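You operate a simulated robot arm through the tools that you are given. There is no shell and no other tool. Be economical: measure what you need, move in short steps, check, and stop when the job is done.

The job below is to be done with a simulated robot arm. You get a single attempt, and the scene is never put back.

JOB
Switch the television on, choose BOX, set the sound to 30 % and lay the remote on its glass foot.

It is judged by the outcome, as a careful person would: the job done as asked, and still so three seconds after it is handed in. It fails if anything else is knocked over, pushed out of place, dropped, spilled or broken.

ROBOT AND FRAMES
A 7-joint arm with a two-finger parallel gripper, fixed in place. Base frame: the origin is at the foot of the arm, x ahead of it, y to its left, z up; the work surface is at about z = 600. Units: mm, degrees, N and s.
With the tool pointing down near the work surface it reaches from about 120 to 620 mm from the base axis. Its first joint turns from -66.0 to 66.0 degrees. Payload 2.4 kg.
Tool frame: the origin (TCP) lies between the finger pads and is the grasp point; the fingertips stand 30 mm ahead of it; z points along the fingers, y is the line along which they close. The gripper opens to 94 mm. The fingers are 28 mm wide and 10 mm thick; the gripper's body (50 by 96 mm) begins 55 mm behind the TCP.
Orientation is that of the tool frame in the base frame, as [roll, pitch, yaw] about the fixed x, y, z axes, in that order (R = Rz(yaw) Ry(pitch) Rx(roll)). With the fingers straight down and closing along the base's y, the tool's x points along the base's -x, its y along +y and its z along -z.

CONTROLS
- The arm moves only by the tool nudge_tool. Its argument "steps" is a list of rows, each an object (a shift or turn left out is 0, a gripper value left out holds the last) with "xyz": the shift along the tool's x, y, z in mm, a list of three; "dr": the turn, a rotation vector about the tool's x, y, z in degrees, a list of three; "jaw": the finger opening in mm, from 0 to 94. In form: [{"xyz": [tx, ty, tz], "dr": [wx, wy, wz], "jaw": jaw}, ...]. A call has 1 to 10 rows; each row is the pose to reach, as a shift and turn from the pose commanded when the call began, along the tool's axes at that moment. Rows are played at 5 a second. More than 50 mm and 8.6 degrees between two rows, or a gripper value outside its range, and nothing of the call is played. A pose out of reach is approached as far as the arm can. The call stops where the force on the tool passes 40 N (or 10 N more than at its start, if that is more) or the arm is blocked; 0.2 s more then pass. Each finger travels about 153 mm/s and halts on what it meets, pressing with about 33 N; the grip force reading is that of the motor and also rises with nothing between the fingers. The clock runs only during rows and for 0.2 s after the last one: add rows that repeat a pose to give the fingers time. It gives the time, the measured TCP pose, the force on the tool (base axes), the opening and the grip force at its end, in the units of the frame above (readings bear some noise).
- Cameras (640 x 400 px; columns grow to the right, rows downward): "scene" is fixed at [41.3, 485.2, 1431.2]; the picture's right is [-0.68, -0.73, 0.00], its down [-0.50, 0.47, -0.73] and it looks along [0.53, -0.49, -0.69] (base axes); focal length 340 px, centre (320, 200). "wrist" rides on the gripper at [-37, 0, -58] in the tool frame; the picture's right is [0.00, -1.00, 0.00], its down [0.97, 0.00, -0.24] and it looks along [0.24, 0.00, 0.97] (tool axes); focal length 218 px, centre (320, 200). There is no depth. A picture from a camera that has moved, and an enlarged one, comes with that camera's place and axes in the base frame and with its lens.
- capture(camera): a new picture of that camera. No time passes.
- enlarge(camera, box): a new picture of the part [left, top, right, bottom] of that camera's present view, enlarged. No time passes.
- finish_job(): hands the job in; it is judged then, once.

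Go step by step. Nothing tells you positions but the pictures and the camera data: compare them with the known pose of the tool, close in by small moves and look again before you grip or let go. The budget is 120 turns and 68 pictures, counting those below and the enlarged ones. Unless the task says otherwise, let go and move clear before handing in, and close with one line.

The tools are called by a JSON object that holds its "fn" and its "kwargs". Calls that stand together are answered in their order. nudge_tool: Moves the arm, as the interface text tells. Its arguments: {"type":"object","properties":{"steps":{"type":"array","items":{"type":"object","properties":{"xyz":{"type":"array","items":{"type":"number"}},"dr":{"type":"array","items":{"type":"number"}},"jaw":{"type":"number"}}}}},"required":["steps"]} The other tools are called the same way: capture (camera) takes a picture; enlarge (camera, box) takes an enlarged picture of a part of a camera's view; finish_job () hands the job in.

At the start:

```text
clock: 0.0
tcp_pos: [429.8, -167.8, 915.1]
tcp_rot: [179.9, 0.1, -180.0]
contact_force: [-0.5, 0.1, 1.1]
finger_gap: 94.1
grip_force: 0.2
```

scene: 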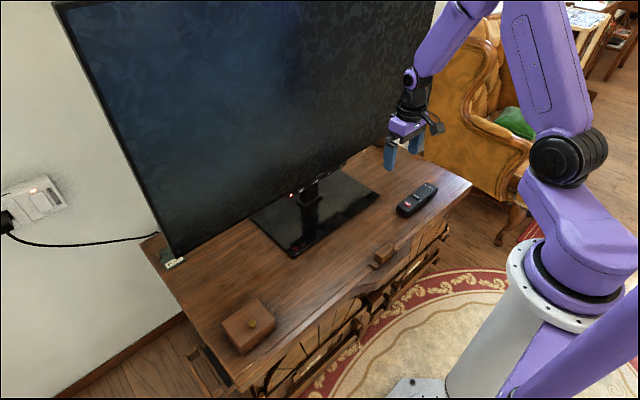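
wrist: 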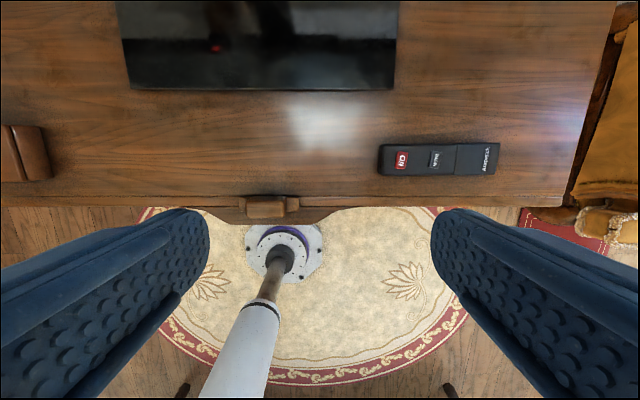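

I see a TV with a glass foot on a wooden cabinet, and a remote on the cabinet near the right edge. I'll look closer at the remote, the TV and the wall socket.

{"fn": "enlarge", "kwargs": {"camera": "wrist", "box": [360, 120, 520, 220]}}

{"fn": "enlarge", "kwargs": {"camera": "scene", "box": [240, 140, 480, 290]}}

{"fn": "enlarge", "kwargs": {"camera": "scene", "box": [0, 150, 290, 360]}}

```text
4.00 times, centred on (440, 170) of wrist
camera zoom: at [466.9, -167.4, 972.4], right [0.0, -1.0, 0.0], down [-0.97, 0.0, 0.24], along [-0.24, 0.0, -0.97], focal length 873 px, centre (-160, 320)
```

zoom: 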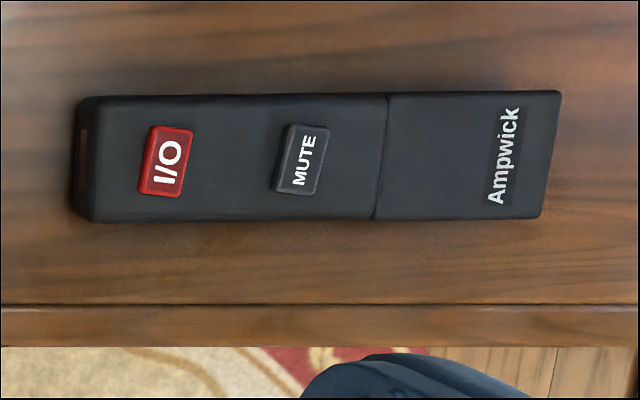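

```text
2.67 times, centred on (360, 215) of scene
camera zoom: at [41.3, 485.2, 1431.2], right [-0.68, -0.73, 0.0], down [-0.5, 0.47, -0.73], along [0.53, -0.49, -0.69], focal length 906 px, centre (213, 160)
```

zoom: 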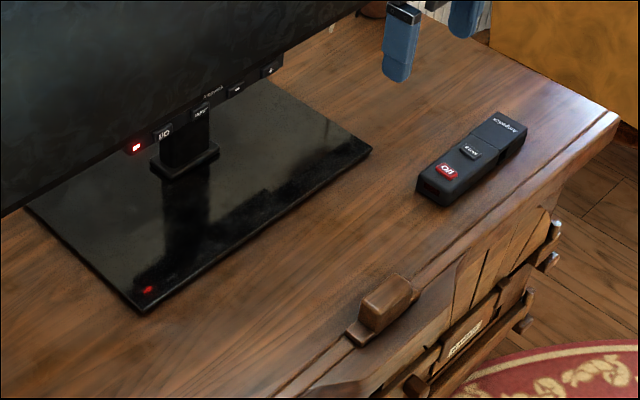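

```text
1.90 times, centred on (145, 255) of scene
camera zoom: at [41.3, 485.2, 1431.2], right [-0.68, -0.73, 0.0], down [-0.5, 0.47, -0.73], along [0.53, -0.49, -0.69], focal length 647 px, centre (653, 95)
```

zoom: 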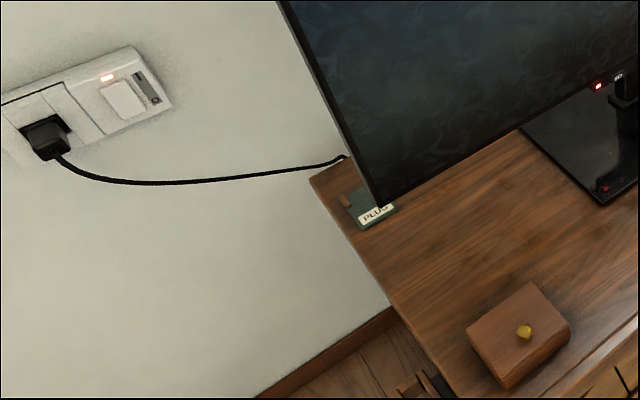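

The TV's lower bezel carries buttons (I/O, INPUT, –, +) at roughly x≈650, z≈733. I'll tilt the tool to point ahead and look at the TV from the front.

{"fn": "nudge_tool", "kwargs": {"steps": [{"dr": [0, -8, 0], "jaw": 0}, {"dr": [0, -16, 0]}, {"dr": [0, -24, 0]}, {"dr": [0, -32, 0]}, {"dr": [0, -40, 0]}, {"dr": [0, -48, 0]}, {"dr": [0, -56, 0]}, {"dr": [0, -64, 0]}, {"dr": [0, -72, 0]}, {"dr": [0, -80, 0]}]}}

{"fn": "capture", "kwargs": {"camera": "wrist"}}

{"fn": "capture", "kwargs": {"camera": "scene"}}

```text
clock: 2.2
tcp_pos: [429.7, -168.8, 915.6]
tcp_rot: [180.0, 80.1, 179.9]
contact_force: [0.5, -0.7, -0.4]
finger_gap: 0.2
grip_force: 32.9
out of reach, approached as far as the arm can: row 3, 4
```

```text
62 pictures are left
camera wrist: at [378.9, -167.6, 961.3], right [0.0, -1.0, 0.0], down [-0.4, 0.0, -0.92], along [0.92, 0.0, -0.4], focal length 218 px, centre (320, 200)
```

wrist: 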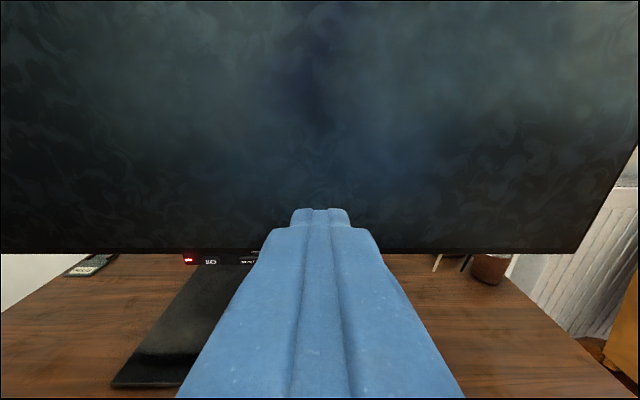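

```text
61 pictures are left
```

scene: 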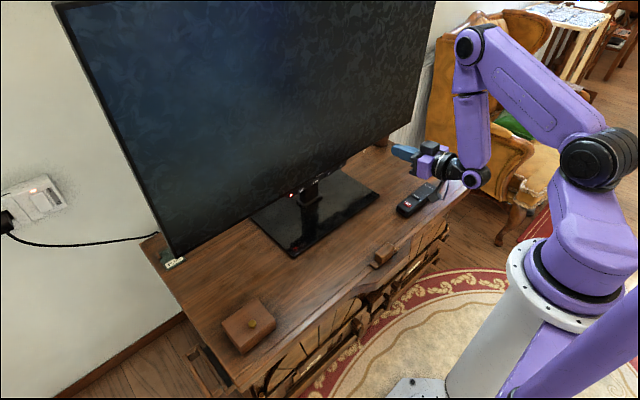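

The buttons sit on a strip hanging below the bezel. I'll level the tool, and bring it down in front to see them from nearer.

{"fn": "nudge_tool", "kwargs": {"steps": [{"xyz": [25, 40, 4], "dr": [0, -5, 0]}, {"xyz": [50, 80, 9], "dr": [0, -10, 0]}, {"xyz": [75, 120, 13], "dr": [0, -10, 0]}, {"xyz": [98, 160, 17], "dr": [0, -10, 0]}]}}

{"fn": "capture", "kwargs": {"camera": "wrist"}}

```text
clock: 3.2
tcp_pos: [427.9, -9.3, 818.4]
tcp_rot: [-146.0, 90.0, -146.1]
contact_force: [0.5, 0.4, -0.5]
finger_gap: 0.0
grip_force: 32.7
out of reach, approached as far as the arm can: row 1, 2, 3
```

```text
60 pictures are left
camera wrist: at [369.9, -7.8, 854.8], right [0.0, -1.0, 0.0], down [-0.24, 0.0, -0.97], along [0.97, 0.0, -0.24], focal length 218 px, centre (320, 200)
```

wrist: 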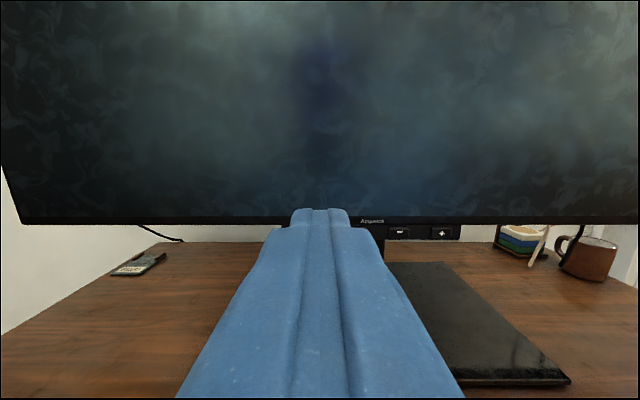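

The + and – buttons show at about y≈-174 and -116, z≈739. I'll zoom in on them.

{"fn": "enlarge", "kwargs": {"camera": "wrist", "box": [350, 200, 480, 280]}}

{"fn": "enlarge", "kwargs": {"camera": "wrist", "box": [80, 200, 240, 300]}}

{"fn": "enlarge", "kwargs": {"camera": "scene", "box": [260, 140, 380, 215]}}

```text
4.92 times, centred on (415, 240) of wrist
camera zoom: at [369.9, -7.8, 854.8], right [0.0, -1.0, 0.0], down [-0.24, 0.0, -0.97], along [0.97, 0.0, -0.24], focal length 1074 px, centre (-148, 3)
```

zoom: 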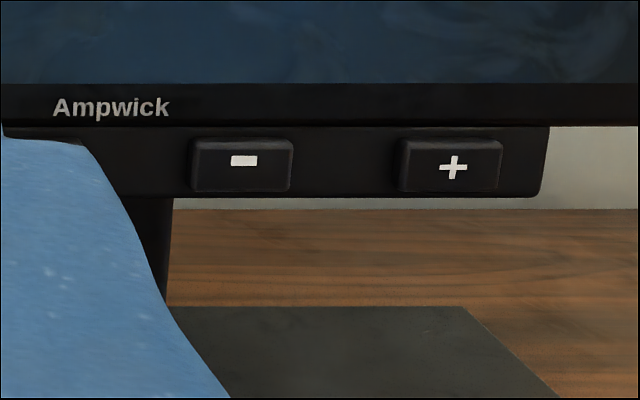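

```text
4.00 times, centred on (160, 250) of wrist
camera zoom: at [369.9, -7.8, 854.8], right [0.0, -1.0, 0.0], down [-0.24, 0.0, -0.97], along [0.97, 0.0, -0.24], focal length 873 px, centre (960, 0)
```

zoom: 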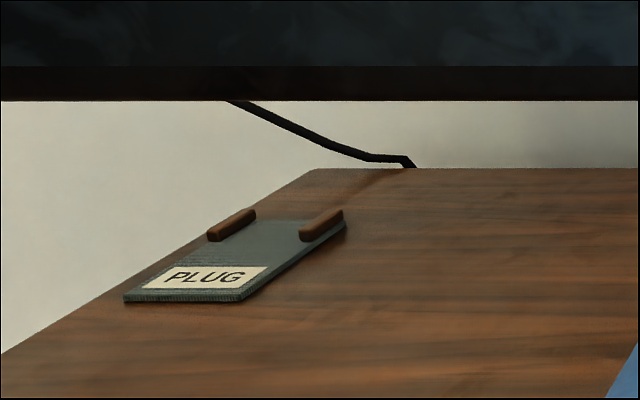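

```text
5.33 times, centred on (320, 178) of scene
camera zoom: at [41.3, 485.1, 1431.2], right [-0.68, -0.73, 0.0], down [-0.5, 0.47, -0.73], along [0.53, -0.49, -0.69], focal length 1813 px, centre (320, 320)
```

zoom: 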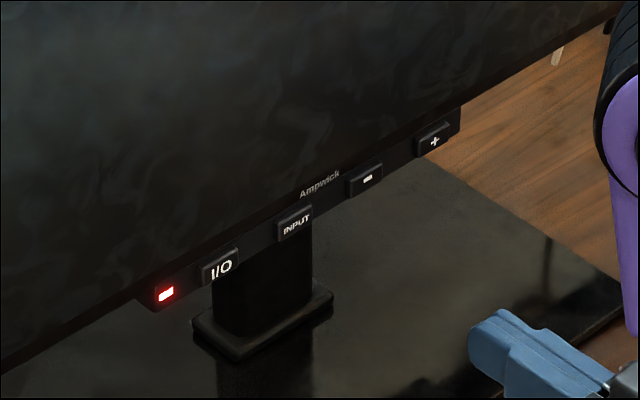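

Buttons are about 28 × 16 mm, protruding from the strip. I'll go down and forward to stop about 20 mm in front of I/O at y≈1, z≈732.

{"fn": "nudge_tool", "kwargs": {"steps": [{"xyz": [40, 5, 20]}, {"xyz": [86, 10, 35]}, {"xyz": [86, 10, 70]}, {"xyz": [86, 10, 105]}, {"xyz": [86, 10, 140]}, {"xyz": [86, 10, 165]}, {"xyz": [86, 10, 165]}]}}

{"fn": "capture", "kwargs": {"camera": "wrist"}}

{"fn": "enlarge", "kwargs": {"camera": "scene", "box": [240, 140, 400, 240]}}

```text
clock: 4.8
tcp_pos: [595.4, 2.8, 732.5]
tcp_rot: [65.5, 90.0, 65.5]
contact_force: [-0.4, -0.6, 0.2]
finger_gap: 0.0
grip_force: 33.3
```

```text
56 pictures are left
camera wrist: at [537.5, 3.7, 768.0], right [0.0, -1.0, 0.0], down [-0.24, 0.0, -0.97], along [0.97, 0.0, -0.24], focal length 218 px, centre (320, 200)
```

wrist: 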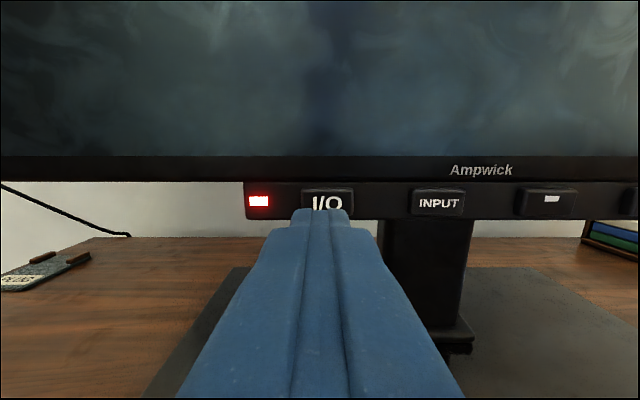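

```text
4.00 times, centred on (320, 190) of scene
camera zoom: at [41.3, 485.2, 1431.2], right [-0.68, -0.73, 0.0], down [-0.5, 0.47, -0.73], along [0.53, -0.49, -0.69], focal length 1360 px, centre (320, 240)
```

zoom: 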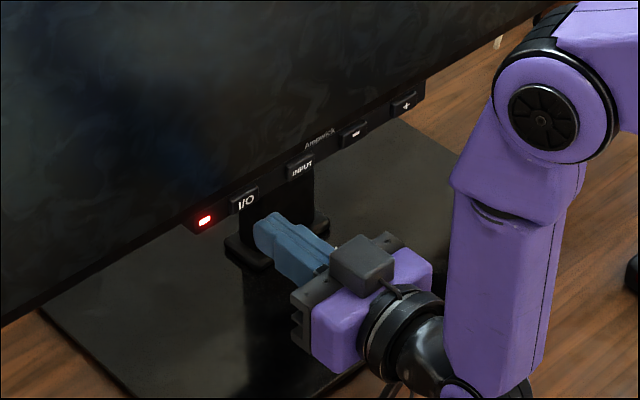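

The I/O button face is at about x≈645, y≈0, z≈740. I'll drop 2 mm, align, and advance gently.

{"fn": "nudge_tool", "kwargs": {"steps": [{"xyz": [2, -2.5, 6]}, {"xyz": [2, -2.5, 12]}, {"xyz": [2, -2.5, 16]}, {"xyz": [2, -2.5, 16]}]}}

{"fn": "enlarge", "kwargs": {"camera": "wrist", "box": [240, 140, 400, 240]}}

```text
clock: 5.8
tcp_pos: [610.6, 0.2, 730.6]
tcp_rot: [27.7, 90.0, 27.7]
contact_force: [0.3, -0.4, -0.3]
finger_gap: 0.1
grip_force: 33.1
```

```text
4.00 times, centred on (320, 190) of wrist
camera zoom: at [552.3, 1.2, 765.1], right [0.0, -1.0, 0.0], down [-0.24, 0.0, -0.97], along [0.97, 0.0, -0.24], focal length 873 px, centre (320, 240)
```

zoom: 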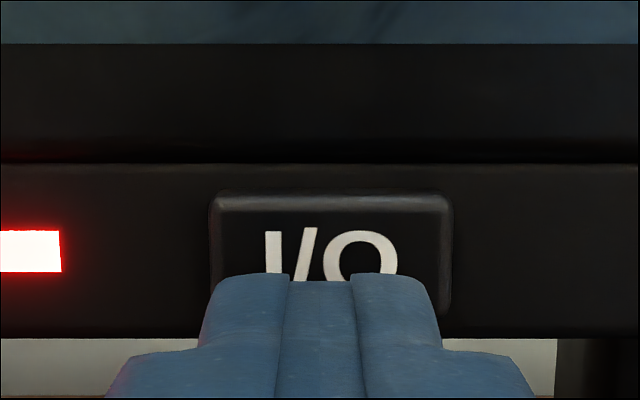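

The tip is tapered, so its upper edge is only about z 739; I'll raise it 5 mm and creep in.

{"fn": "nudge_tool", "kwargs": {"steps": [{"xyz": [-5, 0, 0]}, {"xyz": [-5, 0, 2]}, {"xyz": [-5, 0, 3]}, {"xyz": [-5, 0, 3]}]}}

```text
clock: 6.8
tcp_pos: [612.6, -0.2, 732.8]
tcp_rot: [-137.7, 90.0, -137.7]
contact_force: [-0.5, -0.4, -0.1]
finger_gap: 0.0
grip_force: 33.4
```

{"fn": "nudge_tool", "kwargs": {"steps": [{"xyz": [0, 0, 1]}, {"xyz": [0, 0, 1]}]}}

{"fn": "enlarge", "kwargs": {"camera": "wrist", "box": [240, 140, 400, 240]}}

```text
clock: 7.4
tcp_pos: [613.8, -0.1, 733.3]
tcp_rot: [47.8, 90.0, 47.8]
contact_force: [-0.7, 0.2, -1.0]
finger_gap: 0.2
grip_force: 33.3
```

```text
4.00 times, centred on (320, 190) of wrist
camera zoom: at [556.5, 0.8, 769.1], right [0.0, -1.0, 0.0], down [-0.24, 0.0, -0.97], along [0.97, 0.0, -0.24], focal length 873 px, centre (320, 240)
```

zoom: 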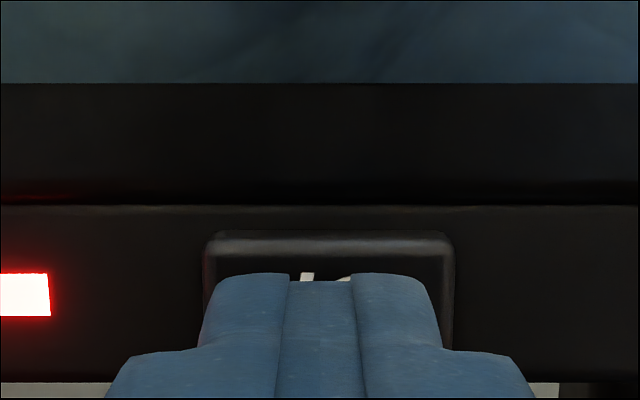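

Height is good now. I'll creep forward 2 mm at a time, watching the force.

{"fn": "nudge_tool", "kwargs": {"steps": [{"xyz": [0, 0, 1]}, {"xyz": [0, 0, 2]}, {"xyz": [0, 0, 2]}]}}

```text
clock: 8.2
tcp_pos: [615.8, -0.5, 733.2]
tcp_rot: [32.3, 89.9, 32.4]
contact_force: [-0.2, 0.0, -0.1]
finger_gap: 0.0
grip_force: 33.1
```

{"fn": "nudge_tool", "kwargs": {"steps": [{"xyz": [0, 0, 1]}, {"xyz": [0, 0, 2]}, {"xyz": [0, 0, 2]}]}}

{"fn": "enlarge", "kwargs": {"camera": "wrist", "box": [240, 140, 400, 240]}}

```text
clock: 9.0
tcp_pos: [618.6, -0.3, 733.2]
tcp_rot: [20.5, 90.0, 20.4]
contact_force: [0.1, 0.0, 0.7]
finger_gap: 0.0
grip_force: 32.9
```

```text
4.00 times, centred on (320, 190) of wrist
camera zoom: at [560.5, -0.1, 769.1], right [0.0, -1.0, 0.0], down [-0.24, 0.0, -0.97], along [0.97, 0.0, -0.24], focal length 873 px, centre (320, 240)
```

zoom: 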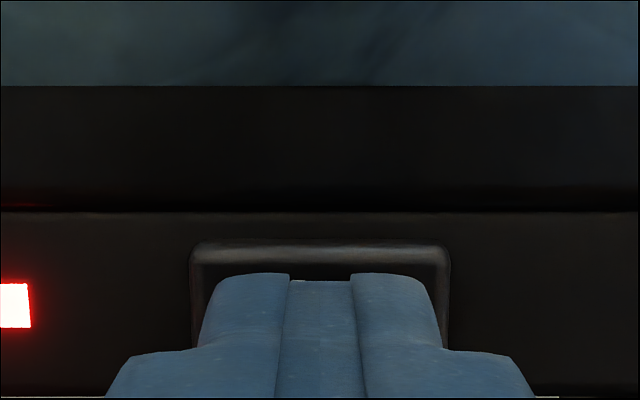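

{"fn": "nudge_tool", "kwargs": {"steps": [{"xyz": [0, 0, 1]}, {"xyz": [0, 0, 2]}, {"xyz": [0, 0, 2]}]}}

```text
clock: 9.8
tcp_pos: [619.8, -1.1, 732.2]
tcp_rot: [-0.4, 90.0, -0.4]
contact_force: [-1.6, -1.2, -0.2]
finger_gap: 0.1
grip_force: 32.9
```

{"fn": "nudge_tool", "kwargs": {"steps": [{"xyz": [0, 0, 1]}, {"xyz": [0, 0, 1]}]}}

{"fn": "enlarge", "kwargs": {"camera": "wrist", "box": [160, 100, 480, 300]}}

```text
clock: 10.4
tcp_pos: [621.2, -0.6, 732.8]
tcp_rot: [20.3, 90.0, 20.3]
contact_force: [-4.7, 0.2, 0.4]
finger_gap: 0.1
grip_force: 33.0
```

```text
2.00 times, centred on (320, 200) of wrist
camera zoom: at [563.5, 0.0, 769.0], right [0.0, -1.0, 0.0], down [-0.24, 0.0, -0.97], along [0.97, 0.0, -0.24], focal length 436 px, centre (320, 200)
```

zoom: 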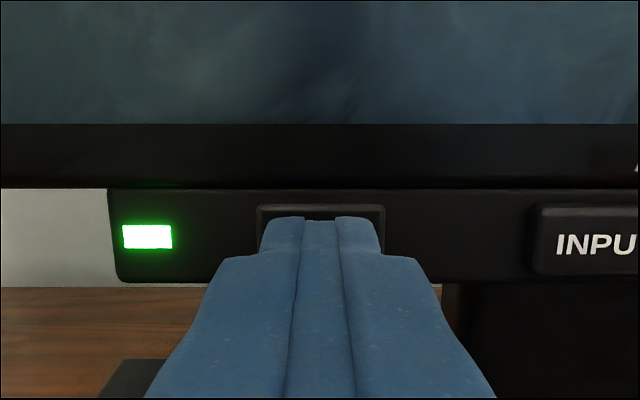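

The LED turned green at about 5 N, so the set is on. I'll back off 15 mm and look at the screen.

{"fn": "nudge_tool", "kwargs": {"steps": [{"xyz": [0, 0, -8]}, {"xyz": [0, 0, -15]}, {"xyz": [0, 0, -15]}]}}

{"fn": "capture", "kwargs": {"camera": "scene"}}

{"fn": "capture", "kwargs": {"camera": "wrist"}}

```text
clock: 11.2
tcp_pos: [607.5, -0.6, 732.6]
tcp_rot: [50.9, 90.0, 51.0]
contact_force: [-0.9, 0.3, 0.0]
finger_gap: 0.1
grip_force: 32.8
```

```text
50 pictures are left
```

scene: 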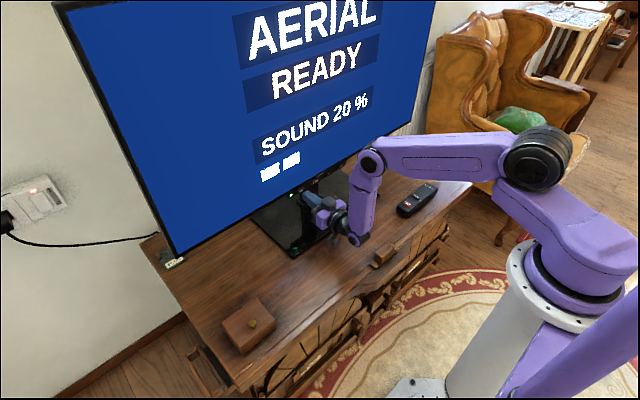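

```text
49 pictures are left
camera wrist: at [549.3, 0.0, 768.7], right [0.0, -1.0, 0.0], down [-0.24, 0.0, -0.97], along [0.97, 0.0, -0.24], focal length 218 px, centre (320, 200)
```

wrist: 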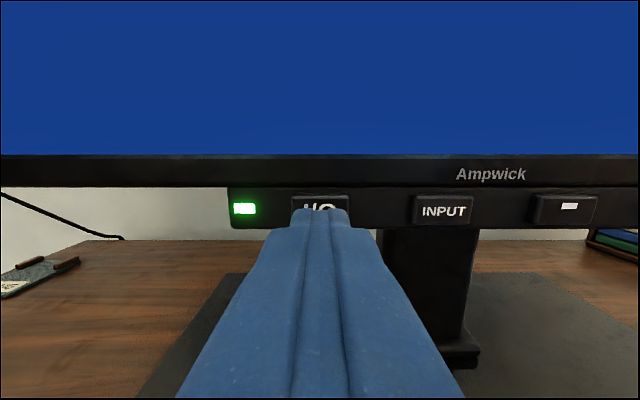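

The screen says AERIAL, READY, SOUND 20 %. Next I'll move over to INPUT (y≈-60) and press it once with the same depth.

{"fn": "nudge_tool", "kwargs": {"steps": [{"xyz": [0, -30, 0]}, {"xyz": [0, -59.5, 0]}, {"xyz": [0, -59.5, 6]}, {"xyz": [0, -59.5, 12]}, {"xyz": [0, -59.5, 14]}, {"xyz": [0, -59.5, 15]}, {"xyz": [0, -59.5, 15]}, {"xyz": [0, -59.5, 8]}, {"xyz": [0, -59.5, 0]}]}}

{"fn": "capture", "kwargs": {"camera": "scene"}}

```text
clock: 13.2
tcp_pos: [606.9, -60.1, 733.6]
tcp_rot: [172.3, 90.0, 172.3]
contact_force: [-0.2, -0.6, 0.4]
finger_gap: 0.1
grip_force: 33.4
```

```text
48 pictures are left
```

scene: 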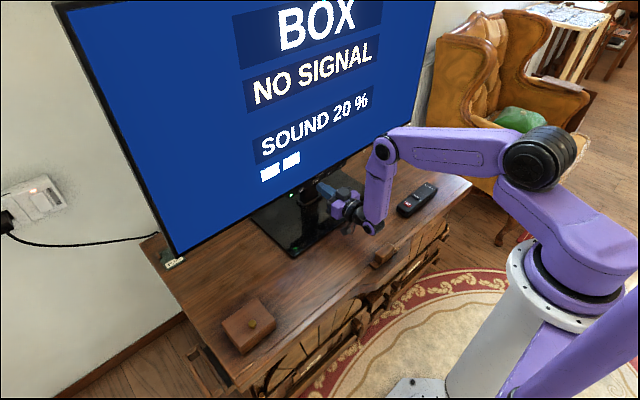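

BOX is chosen. Now + at y≈-177 once.

{"fn": "nudge_tool", "kwargs": {"steps": [{"xyz": [0, -40, 0]}, {"xyz": [0, -80, 0]}, {"xyz": [0, -117, 0]}, {"xyz": [0, -117, 6]}, {"xyz": [0, -117, 12]}, {"xyz": [0, -117, 14]}, {"xyz": [0, -117, 15]}, {"xyz": [0, -117, 15]}, {"xyz": [0, -117, 8]}, {"xyz": [0, -117, 0]}]}}

{"fn": "capture", "kwargs": {"camera": "scene"}}

{"fn": "capture", "kwargs": {"camera": "wrist"}}

```text
clock: 15.4
tcp_pos: [605.4, -176.6, 733.5]
tcp_rot: [-47.4, 90.0, -47.3]
contact_force: [0.4, 0.5, 0.9]
finger_gap: 0.1
grip_force: 33.0
```

```text
47 pictures are left
```

scene: 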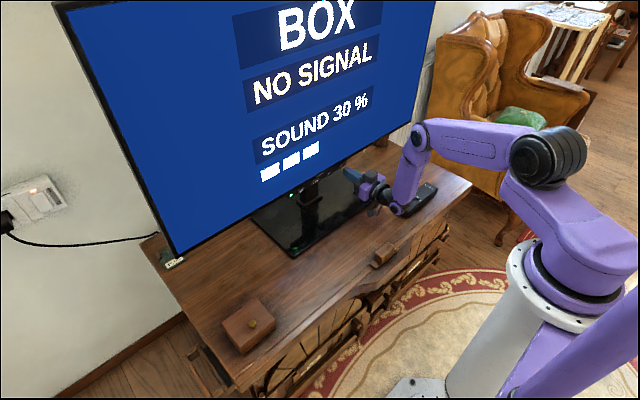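

```text
46 pictures are left
camera wrist: at [547.9, -176.1, 768.1], right [0.0, -1.0, 0.0], down [-0.24, 0.0, -0.97], along [0.97, 0.0, -0.24], focal length 218 px, centre (320, 200)
```

wrist: 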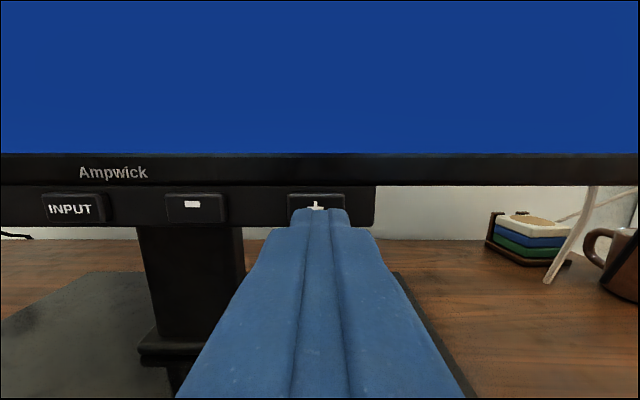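

Sound is 30 %. Now retract, rise, and turn the tool back down for the remote.

{"fn": "nudge_tool", "kwargs": {"steps": [{"xyz": [0, 0, -40]}, {"xyz": [0, 0, -80]}, {"xyz": [-40, 0, -110]}, {"xyz": [-80, 0, -140]}, {"xyz": [-120, 0, -170]}, {"xyz": [-160, 0, -175]}, {"xyz": [-180, 0, -175]}]}}

{"fn": "nudge_tool", "kwargs": {"steps": [{"dr": [0, 8, 0]}, {"dr": [0, 16, 0]}, {"dr": [0, 24, 0]}, {"dr": [0, 32, 0]}, {"dr": [0, 40, 0]}, {"dr": [0, 48, 0]}, {"dr": [0, 56, 0]}, {"dr": [0, 64, 0]}, {"dr": [0, 72, 0]}, {"dr": [0, 80, 0]}]}}

{"fn": "nudge_tool", "kwargs": {"steps": [{"dr": [0, 5, 0], "jaw": 90}, {"dr": [0, 10, 0]}, {"dr": [0, 10, 0]}]}}

```text
clock: 17.0
tcp_pos: [432.2, -178.8, 911.9]
tcp_rot: [-89.5, 90.0, -89.5]
contact_force: [-0.4, -0.2, -0.4]
finger_gap: 0.0
grip_force: 33.1
```

```text
clock: 19.2
tcp_pos: [439.1, -169.7, 914.2]
tcp_rot: [177.7, 18.7, -179.9]
contact_force: [0.5, 0.5, 0.7]
finger_gap: 0.0
grip_force: 32.6
out of reach, approached as far as the arm can: row 10
```

```text
clock: 20.0
tcp_pos: [426.0, -169.0, 910.7]
tcp_rot: [177.8, 6.4, -179.9]
contact_force: [-0.5, 0.2, 0.3]
finger_gap: 90.2
grip_force: 0.1
out of reach, approached as far as the arm can: row 1, 2, 3
```

The arm is near a limit here at this height; I'll lower it 80 mm and move toward the remote.

{"fn": "nudge_tool", "kwargs": {"steps": [{"xyz": [0, -30, 40]}, {"xyz": [-5, -60, 80]}, {"xyz": [-10, -100, 100]}, {"xyz": [-10, -100, 100]}]}}

```text
refused: row 2 steps farther than a row can; nothing moved
```

{"fn": "nudge_tool", "kwargs": {"steps": [{"xyz": [0, -25, 35]}, {"xyz": [-5, -50, 70]}, {"xyz": [-10, -85, 90]}, {"xyz": [-10, -120, 100]}, {"xyz": [-10, -120, 100]}]}}

{"fn": "capture", "kwargs": {"camera": "wrist"}}

```text
clock: 21.2
tcp_pos: [449.6, -288.1, 810.0]
tcp_rot: [177.9, 6.5, -179.7]
contact_force: [0.6, -0.2, -0.6]
finger_gap: 90.0
grip_force: 0.0
```

```text
45 pictures are left
camera wrist: at [480.2, -288.6, 870.7], right [0.01, -1.0, -0.04], down [-0.99, -0.01, 0.13], along [-0.13, 0.04, -0.99], focal length 218 px, centre (320, 200)
```

wrist: 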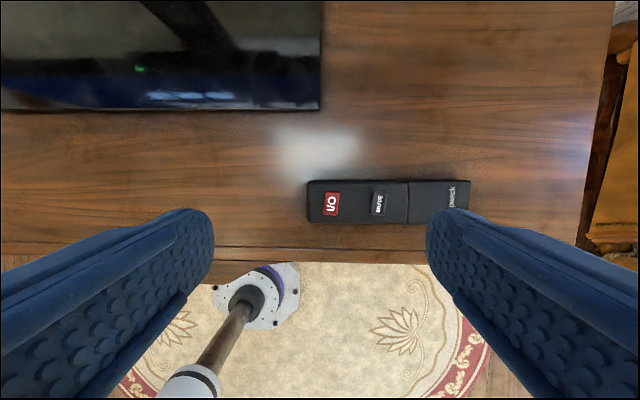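

The remote is in view. I'll level the tool first, then turn it 90° about its axis so the jaws close across the remote.

{"fn": "nudge_tool", "kwargs": {"steps": [{"dr": [2.1, 6.5, 0]}, {"dr": [2.1, 6.5, 0]}]}}

{"fn": "nudge_tool", "kwargs": {"steps": [{"dr": [0, 0, 8.5]}, {"dr": [0, 0, 17]}, {"dr": [0, 0, 25.5]}, {"dr": [0, 0, 34]}, {"dr": [0, 0, 42.5]}, {"dr": [0, 0, 51]}, {"dr": [0, 0, 59.5]}, {"dr": [0, 0, 68]}, {"dr": [0, 0, 76.5]}, {"dr": [0, 0, 85]}]}}

```text
clock: 21.8
tcp_pos: [449.3, -287.0, 810.1]
tcp_rot: [177.9, 6.5, -179.9]
contact_force: [0.4, 0.5, -0.3]
finger_gap: 89.9
grip_force: 0.0
out of reach, approached as far as the arm can: row 1, 2
```

```text
clock: 24.0
tcp_pos: [384.3, -246.1, 805.4]
tcp_rot: [173.5, -1.5, 95.3]
contact_force: [0.1, 0.9, -0.4]
finger_gap: 89.8
grip_force: 0.1
out of reach, approached as far as the arm can: row 7, 8, 9, 10
```

The arm is held by some joint limit, so let me look at its posture.

{"fn": "capture", "kwargs": {"camera": "scene"}}

{"fn": "capture", "kwargs": {"camera": "wrist"}}

```text
44 pictures are left
```

scene: 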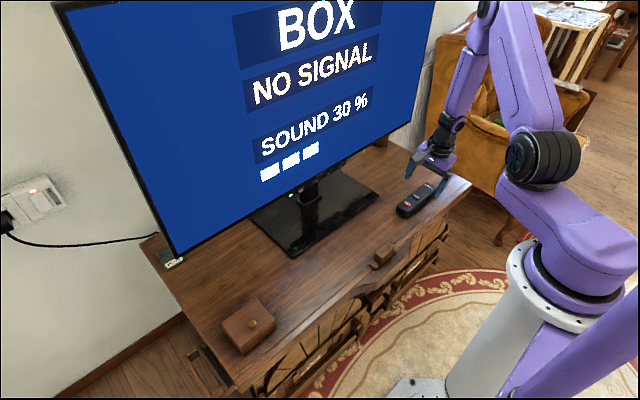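

```text
43 pictures are left
camera wrist: at [381.4, -284.1, 860.5], right [-0.99, -0.09, -0.11], down [-0.12, 0.96, 0.26], along [0.09, 0.27, -0.96], focal length 218 px, centre (320, 200)
```

wrist: 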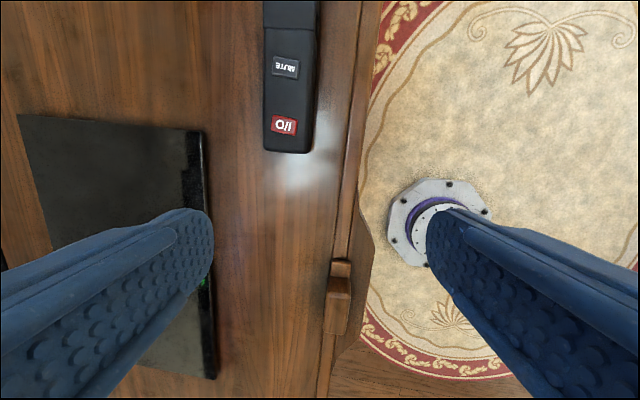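

The wrist seems limited at this height; I'll go lower and toward the remote to see whether the pose becomes reachable.

{"fn": "nudge_tool", "kwargs": {"steps": [{"xyz": [-15, 0, 30]}, {"xyz": [-30, 0, 60]}, {"xyz": [-45, 0, 80]}, {"xyz": [-50, 0, 80]}, {"xyz": [-50, 0, 80]}]}}

```text
clock: 25.2
tcp_pos: [428.2, -351.2, 738.5]
tcp_rot: [177.2, 7.6, 93.8]
contact_force: [0.2, 0.2, -0.2]
finger_gap: 90.0
grip_force: 0.0
out of reach, approached as far as the arm can: row 1, 2, 3, 4
```

Pose reached but tilted by 7.6°; I'll level it here.

{"fn": "nudge_tool", "kwargs": {"steps": [{"dr": [2.8, 7.6, 0]}, {"dr": [2.8, 7.6, 3.8]}, {"dr": [2.8, 7.6, 3.8]}]}}

{"fn": "capture", "kwargs": {"camera": "wrist"}}

```text
clock: 26.0
tcp_pos: [462.9, -332.9, 729.3]
tcp_rot: [176.4, -9.5, 92.3]
contact_force: [-0.2, -0.3, 0.6]
finger_gap: 90.2
grip_force: 0.1
```

```text
42 pictures are left
camera wrist: at [462.1, -378.5, 779.7], right [-1.0, -0.03, -0.06], down [-0.05, 0.92, 0.4], along [0.04, 0.4, -0.92], focal length 218 px, centre (320, 200)
```

wrist: 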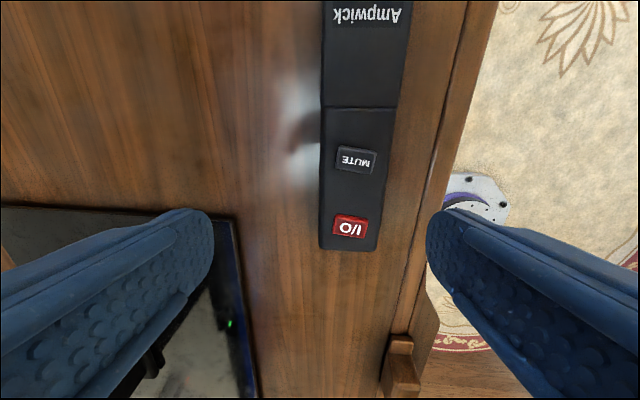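

Now the command is properly reached; level it out again.

{"fn": "nudge_tool", "kwargs": {"steps": [{"dr": [2, -5, 1]}, {"dr": [3.6, -9.5, 2.3]}, {"dr": [3.6, -9.5, 2.3]}]}}

{"fn": "capture", "kwargs": {"camera": "wrist"}}

```text
clock: 26.8
tcp_pos: [461.5, -332.8, 729.5]
tcp_rot: [-179.7, 0.0, 89.7]
contact_force: [-0.2, 0.3, 0.3]
finger_gap: 90.1
grip_force: 0.1
```

```text
41 pictures are left
camera wrist: at [462.7, -369.2, 786.7], right [-1.0, 0.0, 0.0], down [0.01, 0.97, 0.24], along [0.0, 0.24, -0.97], focal length 218 px, centre (320, 200)
```

wrist: 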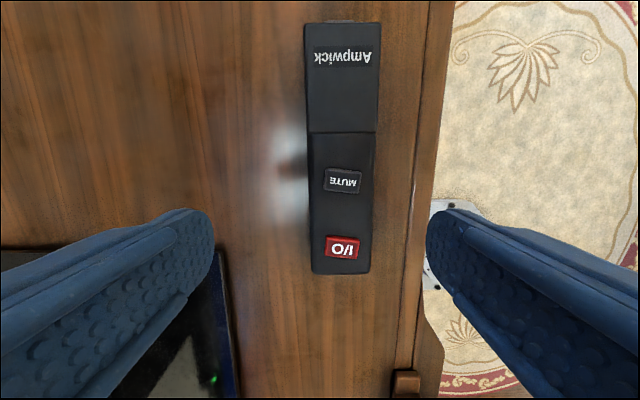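

Levelled. Remote centre is about (446, -356), ~52 mm wide, ~183 long. I'll centre over its main body at y≈-350 and descend to tips z≈622.

{"fn": "nudge_tool", "kwargs": {"steps": [{"xyz": [-8, -8, 10]}, {"xyz": [-17, -15.5, 20]}, {"xyz": [-17, -15.5, 45]}, {"xyz": [-17, -15.5, 65]}, {"xyz": [-17, -15.5, 77]}, {"xyz": [-17, -15.5, 77]}]}}

{"fn": "capture", "kwargs": {"camera": "wrist"}}

{"fn": "enlarge", "kwargs": {"camera": "scene", "box": [360, 140, 480, 215]}}

```text
clock: 28.2
tcp_pos: [445.2, -348.8, 652.0]
tcp_rot: [-179.7, 0.1, 89.9]
contact_force: [0.0, -0.3, 0.3]
finger_gap: 90.0
grip_force: 0.0
```

```text
40 pictures are left
camera wrist: at [446.7, -385.6, 708.6], right [-1.0, 0.0, 0.0], down [0.01, 0.97, 0.24], along [0.0, 0.24, -0.97], focal length 218 px, centre (320, 200)
```

wrist: 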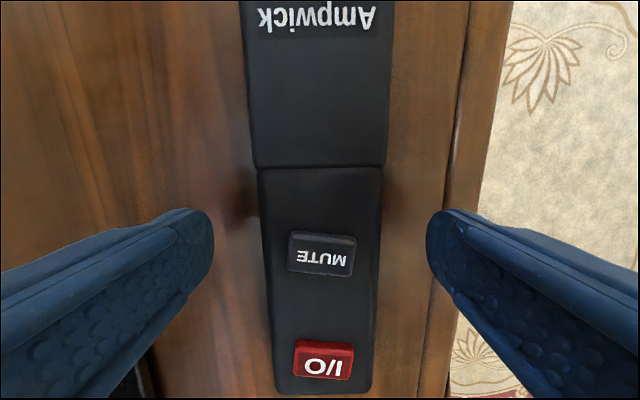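

```text
5.33 times, centred on (420, 178) of scene
camera zoom: at [41.3, 485.2, 1431.2], right [-0.68, -0.73, 0.0], down [-0.5, 0.47, -0.73], along [0.53, -0.49, -0.69], focal length 1813 px, centre (-213, 320)
```

zoom: 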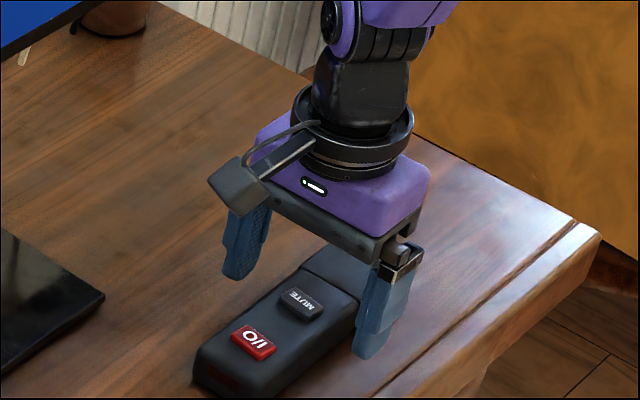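

Well centred. Descend 15 mm more and close with a slow, staged grip.

{"fn": "nudge_tool", "kwargs": {"steps": [{"xyz": [0, 0, 8]}, {"xyz": [0, 0, 15]}, {"xyz": [0, 0, 15]}]}}

{"fn": "capture", "kwargs": {"camera": "wrist"}}

{"fn": "enlarge", "kwargs": {"camera": "scene", "box": [360, 140, 480, 215]}}

```text
clock: 29.0
tcp_pos: [446.5, -348.8, 636.9]
tcp_rot: [-179.7, 0.0, 89.8]
contact_force: [-0.2, 0.1, -0.5]
finger_gap: 89.9
grip_force: 0.0
```

```text
38 pictures are left
camera wrist: at [446.1, -385.2, 693.3], right [-1.0, 0.0, 0.0], down [0.01, 0.97, 0.24], along [0.0, 0.24, -0.97], focal length 218 px, centre (320, 200)
```

wrist: 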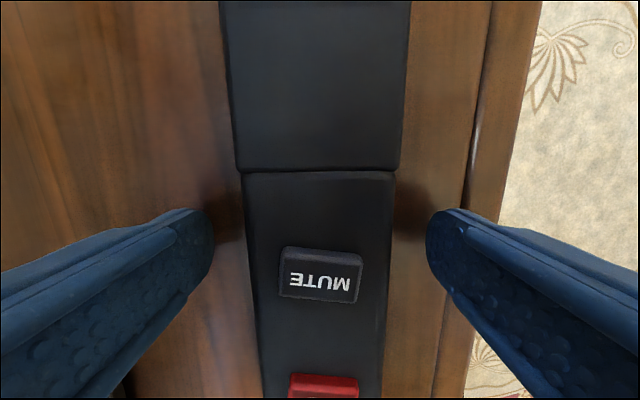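

```text
5.33 times, centred on (420, 178) of scene
camera zoom: at [41.3, 485.2, 1431.2], right [-0.68, -0.73, 0.0], down [-0.5, 0.47, -0.73], along [0.53, -0.49, -0.69], focal length 1813 px, centre (-213, 320)
```

zoom: 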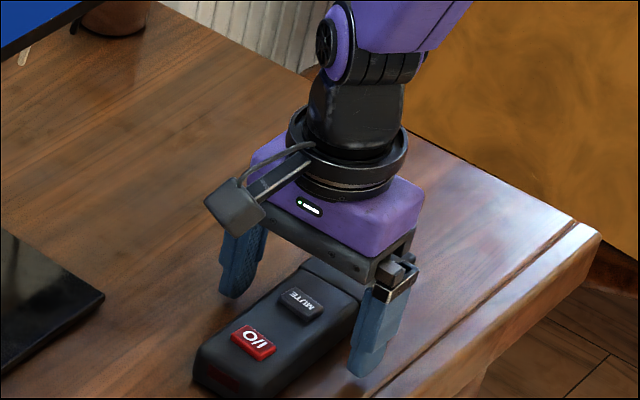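

{"fn": "nudge_tool", "kwargs": {"steps": [{"jaw": 70}, {"jaw": 60}, {"jaw": 54}, {"jaw": 48}, {"jaw": 44}, {"jaw": 44}]}}

{"fn": "capture", "kwargs": {"camera": "wrist"}}

```text
clock: 30.4
tcp_pos: [445.3, -349.0, 636.8]
tcp_rot: [-179.7, 0.0, 89.7]
contact_force: [2.1, -0.6, 2.3]
finger_gap: 49.2
grip_force: 33.5
```

```text
36 pictures are left
camera wrist: at [446.2, -385.2, 693.5], right [-1.0, 0.0, 0.0], down [0.0, 0.97, 0.24], along [0.0, 0.24, -0.97], focal length 218 px, centre (320, 200)
```

wrist: 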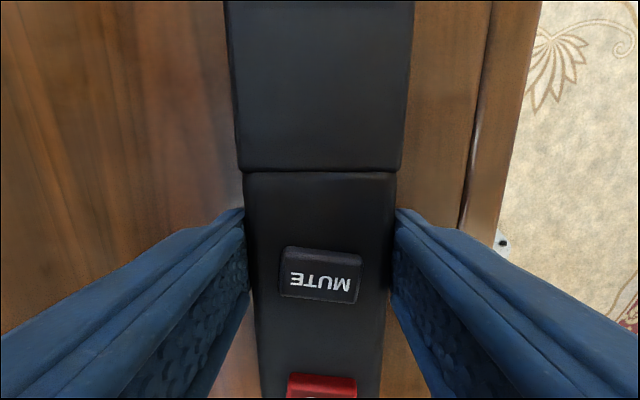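

Gripped at 49 mm. Lift 30 mm and check.

{"fn": "nudge_tool", "kwargs": {"steps": [{"xyz": [0, 0, -8]}, {"xyz": [0, 0, -20]}, {"xyz": [0, 0, -35]}, {"xyz": [0, 0, -35]}]}}

{"fn": "enlarge", "kwargs": {"camera": "scene", "box": [240, 120, 480, 270]}}

```text
clock: 31.4
tcp_pos: [444.4, -350.2, 671.4]
tcp_rot: [-179.8, 0.1, 89.9]
contact_force: [0.2, 0.7, -2.6]
finger_gap: 49.1
grip_force: 32.9
```

```text
2.67 times, centred on (360, 195) of scene
camera zoom: at [41.3, 485.2, 1431.2], right [-0.68, -0.73, 0.0], down [-0.5, 0.47, -0.73], along [0.53, -0.49, -0.69], focal length 906 px, centre (213, 213)
```

zoom: 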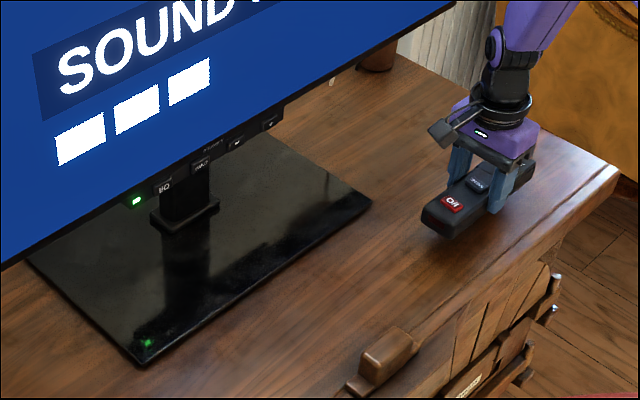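

The remote is held level. The foot's front edge is at x≈545, spanning y -268 to 127; I'll carry the remote over to (578, -90) at low height.

{"fn": "nudge_tool", "kwargs": {"steps": [{"xyz": [30, 10, -8]}, {"xyz": [65, 25, -12]}, {"xyz": [105, 42, -12]}, {"xyz": [145, 60, -12]}, {"xyz": [185, 80, -12]}, {"xyz": [222, 97, -12]}, {"xyz": [250, 110, -12]}, {"xyz": [260, 115, -12]}, {"xyz": [260, 115, -12]}]}}

{"fn": "capture", "kwargs": {"camera": "scene"}}

{"fn": "capture", "kwargs": {"camera": "wrist"}}

```text
clock: 33.4
tcp_pos: [563.2, -90.2, 682.0]
tcp_rot: [-179.7, 0.0, 89.8]
contact_force: [-0.3, 0.4, -2.3]
finger_gap: 49.2
grip_force: 33.0
```

```text
34 pictures are left
```

scene: 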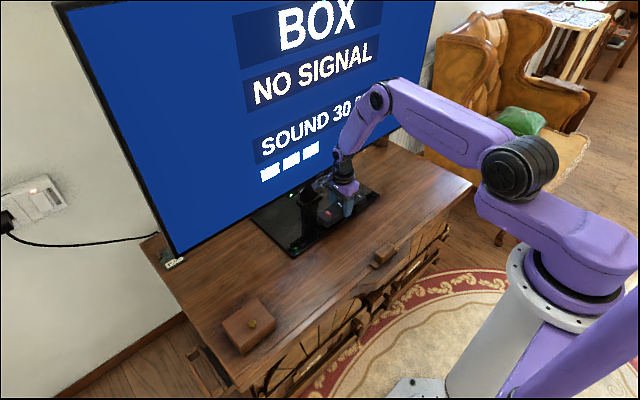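

```text
33 pictures are left
camera wrist: at [563.5, -126.1, 739.9], right [-1.0, 0.0, 0.01], down [0.01, 0.97, 0.24], along [0.0, 0.24, -0.97], focal length 218 px, centre (320, 200)
```

wrist: 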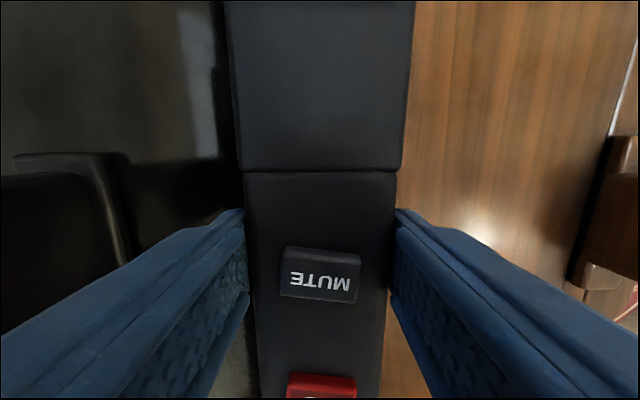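

Clear so far. Check the arm's clearance from the screen, then go 19 mm further in.

{"fn": "nudge_tool", "kwargs": {"steps": [{"xyz": [0, 6, 0]}, {"xyz": [0, 13, 0]}, {"xyz": [0, 19, 0]}, {"xyz": [0, 19, 0]}]}}

{"fn": "enlarge", "kwargs": {"camera": "scene", "box": [240, 70, 440, 270]}}

```text
clock: 34.4
tcp_pos: [581.1, -89.4, 682.0]
tcp_rot: [-179.7, 0.0, 89.7]
contact_force: [0.0, -0.2, -2.6]
finger_gap: 49.3
grip_force: 33.2
```

```text
2.00 times, centred on (340, 170) of scene
camera zoom: at [41.3, 485.2, 1431.2], right [-0.68, -0.73, 0.0], down [-0.5, 0.47, -0.73], along [0.53, -0.49, -0.69], focal length 680 px, centre (280, 260)
```

zoom: 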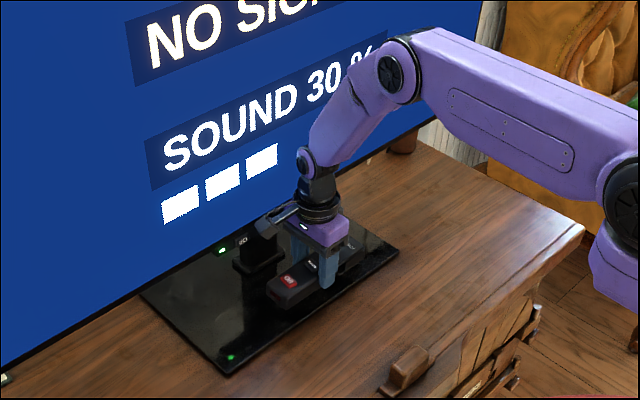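

Position is good and the arm clears the screen. Lower to TCP z≈656, then in small steps until the remote touches.

{"fn": "nudge_tool", "kwargs": {"steps": [{"xyz": [0, 0, 10]}, {"xyz": [0, 0, 20]}, {"xyz": [0, 0, 26]}, {"xyz": [0, 0, 26]}]}}

{"fn": "nudge_tool", "kwargs": {"steps": [{"xyz": [0, 0, 1]}, {"xyz": [0, 0, 2]}, {"xyz": [0, 0, 3]}, {"xyz": [0, 0, 3]}]}}

{"fn": "enlarge", "kwargs": {"camera": "scene", "box": [300, 160, 400, 260]}}

```text
clock: 35.4
tcp_pos: [580.6, -91.2, 657.4]
tcp_rot: [-179.7, -0.1, 89.7]
contact_force: [-0.8, 0.3, -2.1]
finger_gap: 49.7
grip_force: 32.4
```

```text
clock: 36.4
tcp_pos: [581.0, -89.1, 652.5]
tcp_rot: [-179.7, -0.1, 89.7]
contact_force: [-0.3, 0.0, -3.3]
finger_gap: 49.4
grip_force: 33.2
```

```text
4.00 times, centred on (350, 210) of scene
camera zoom: at [41.3, 485.2, 1431.2], right [-0.68, -0.73, 0.0], down [-0.5, 0.47, -0.73], along [0.53, -0.49, -0.69], focal length 1360 px, centre (200, 160)
```

zoom: 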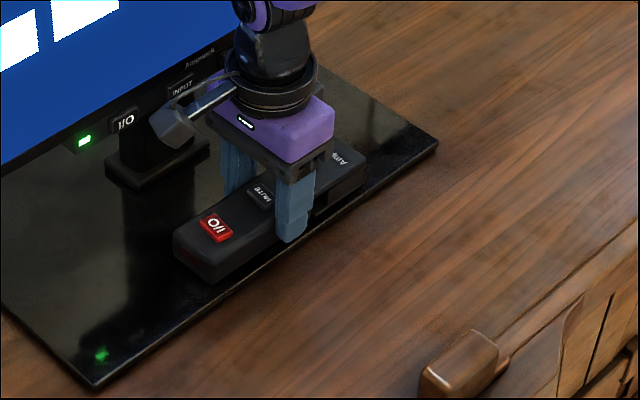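

Still in the air by a few mm; continue in small steps.

{"fn": "nudge_tool", "kwargs": {"steps": [{"xyz": [0, 0, 1]}, {"xyz": [0, 0, 2]}, {"xyz": [0, 0, 3]}, {"xyz": [0, 0, 3]}]}}

```text
clock: 37.4
tcp_pos: [581.3, -89.4, 650.6]
tcp_rot: [-179.6, 0.0, 89.7]
contact_force: [0.5, 0.5, -2.0]
finger_gap: 49.6
grip_force: 33.2
```

{"fn": "nudge_tool", "kwargs": {"steps": [{"xyz": [0, 0, 1]}, {"xyz": [0, 0, 2]}, {"xyz": [0, 0, 2]}]}}

```text
clock: 38.2
tcp_pos: [582.0, -90.3, 648.3]
tcp_rot: [-179.7, 0.0, 89.7]
contact_force: [0.0, 0.0, -1.2]
finger_gap: 49.3
grip_force: 32.8
```

{"fn": "nudge_tool", "kwargs": {"steps": [{"xyz": [0, 0, 1]}, {"xyz": [0, 0, 1]}]}}

```text
clock: 38.8
tcp_pos: [580.5, -90.7, 649.5]
tcp_rot: [-179.7, -0.1, 89.8]
contact_force: [-3.9, 1.1, 10.0]
finger_gap: 49.3
grip_force: 33.2
```

It's touching the glass (10 N). Ease 0.5 mm and open the jaws slowly.

{"fn": "nudge_tool", "kwargs": {"steps": [{"xyz": [0, 0, -0.5]}, {"xyz": [0, 0, -0.5], "jaw": 51}, {"xyz": [0, 0, -0.5], "jaw": 54}, {"xyz": [0, 0, -0.5], "jaw": 60}, {"xyz": [0, 0, -0.5], "jaw": 66}, {"xyz": [0, 0, -0.5], "jaw": 66}]}}

{"fn": "capture", "kwargs": {"camera": "wrist"}}

{"fn": "enlarge", "kwargs": {"camera": "scene", "box": [280, 160, 400, 260]}}

```text
clock: 40.2
tcp_pos: [581.6, -90.9, 648.4]
tcp_rot: [-179.8, 0.0, 89.7]
contact_force: [-0.7, -0.5, 0.3]
finger_gap: 66.1
grip_force: 0.1
```

```text
30 pictures are left
camera wrist: at [581.5, -126.9, 705.3], right [-1.0, 0.0, 0.0], down [0.01, 0.97, 0.24], along [0.0, 0.24, -0.97], focal length 218 px, centre (320, 200)
```

wrist: 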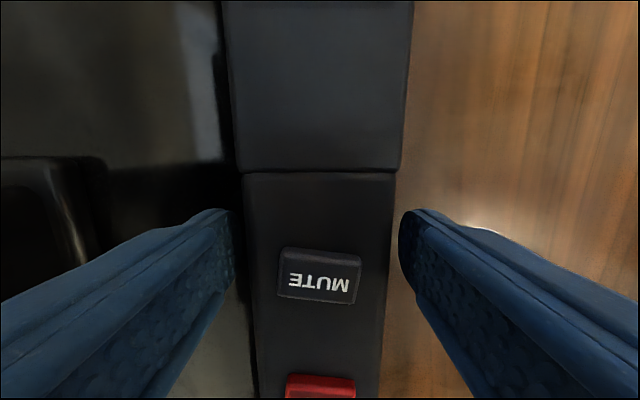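

```text
4.00 times, centred on (340, 210) of scene
camera zoom: at [41.3, 485.2, 1431.2], right [-0.68, -0.73, 0.0], down [-0.5, 0.47, -0.73], along [0.53, -0.49, -0.69], focal length 1360 px, centre (240, 160)
```

zoom: 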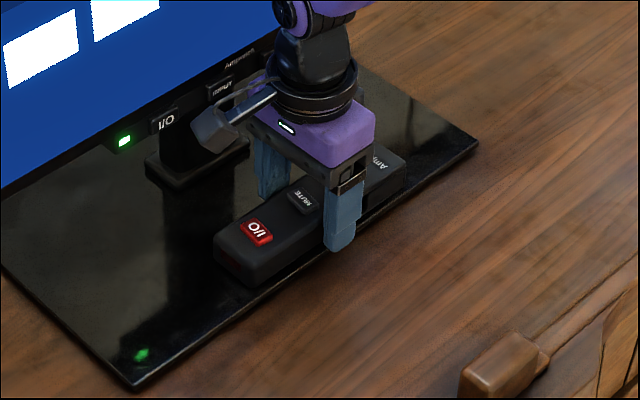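

The remote lies level on the glass and is released. Rise straight up, then back away from the TV.

{"fn": "nudge_tool", "kwargs": {"steps": [{"xyz": [0, 0, -12]}, {"xyz": [0, 0, -30]}, {"xyz": [0, 0, -48]}, {"xyz": [0, -25, -65]}, {"xyz": [0, -55, -75]}, {"xyz": [0, -90, -85]}, {"xyz": [0, -125, -95]}, {"xyz": [0, -150, -100]}, {"xyz": [0, -150, -100]}]}}

{"fn": "capture", "kwargs": {"camera": "scene"}}

{"fn": "enlarge", "kwargs": {"camera": "scene", "box": [240, 140, 400, 260]}}

{"fn": "capture", "kwargs": {"camera": "wrist"}}

```text
clock: 42.2
tcp_pos: [431.9, -91.2, 749.3]
tcp_rot: [-179.7, 0.0, 89.8]
contact_force: [0.3, -0.7, 0.0]
finger_gap: 66.2
grip_force: 0.1
```

```text
28 pictures are left
```

scene: 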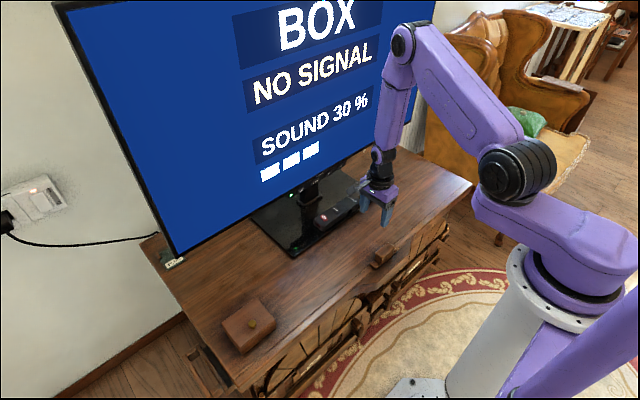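

```text
3.33 times, centred on (320, 200) of scene
camera zoom: at [41.3, 485.2, 1431.2], right [-0.68, -0.73, 0.0], down [-0.5, 0.47, -0.73], along [0.53, -0.49, -0.69], focal length 1133 px, centre (320, 200)
```

zoom: 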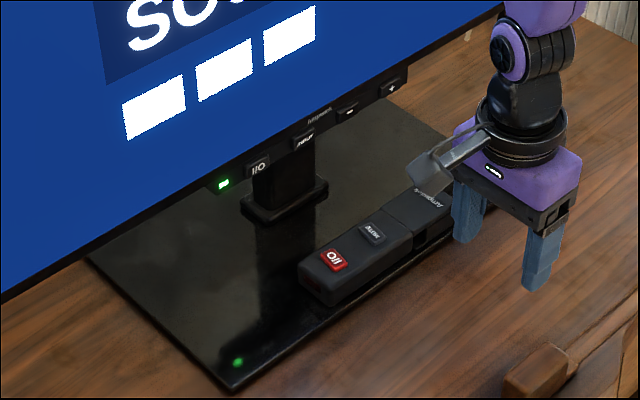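

```text
26 pictures are left
camera wrist: at [432.0, -126.1, 806.0], right [-1.0, 0.0, 0.0], down [0.0, 0.97, 0.24], along [0.0, 0.24, -0.97], focal length 218 px, centre (320, 200)
```

wrist: 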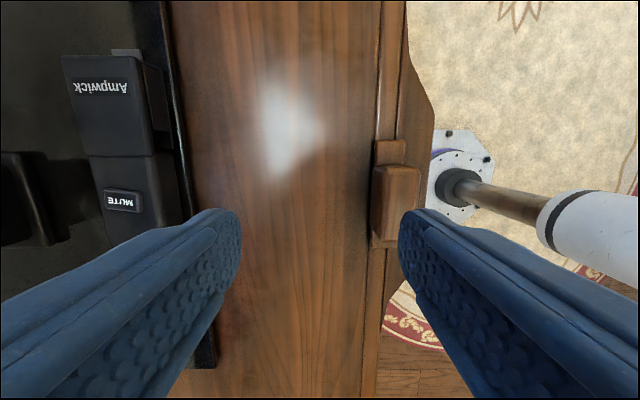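

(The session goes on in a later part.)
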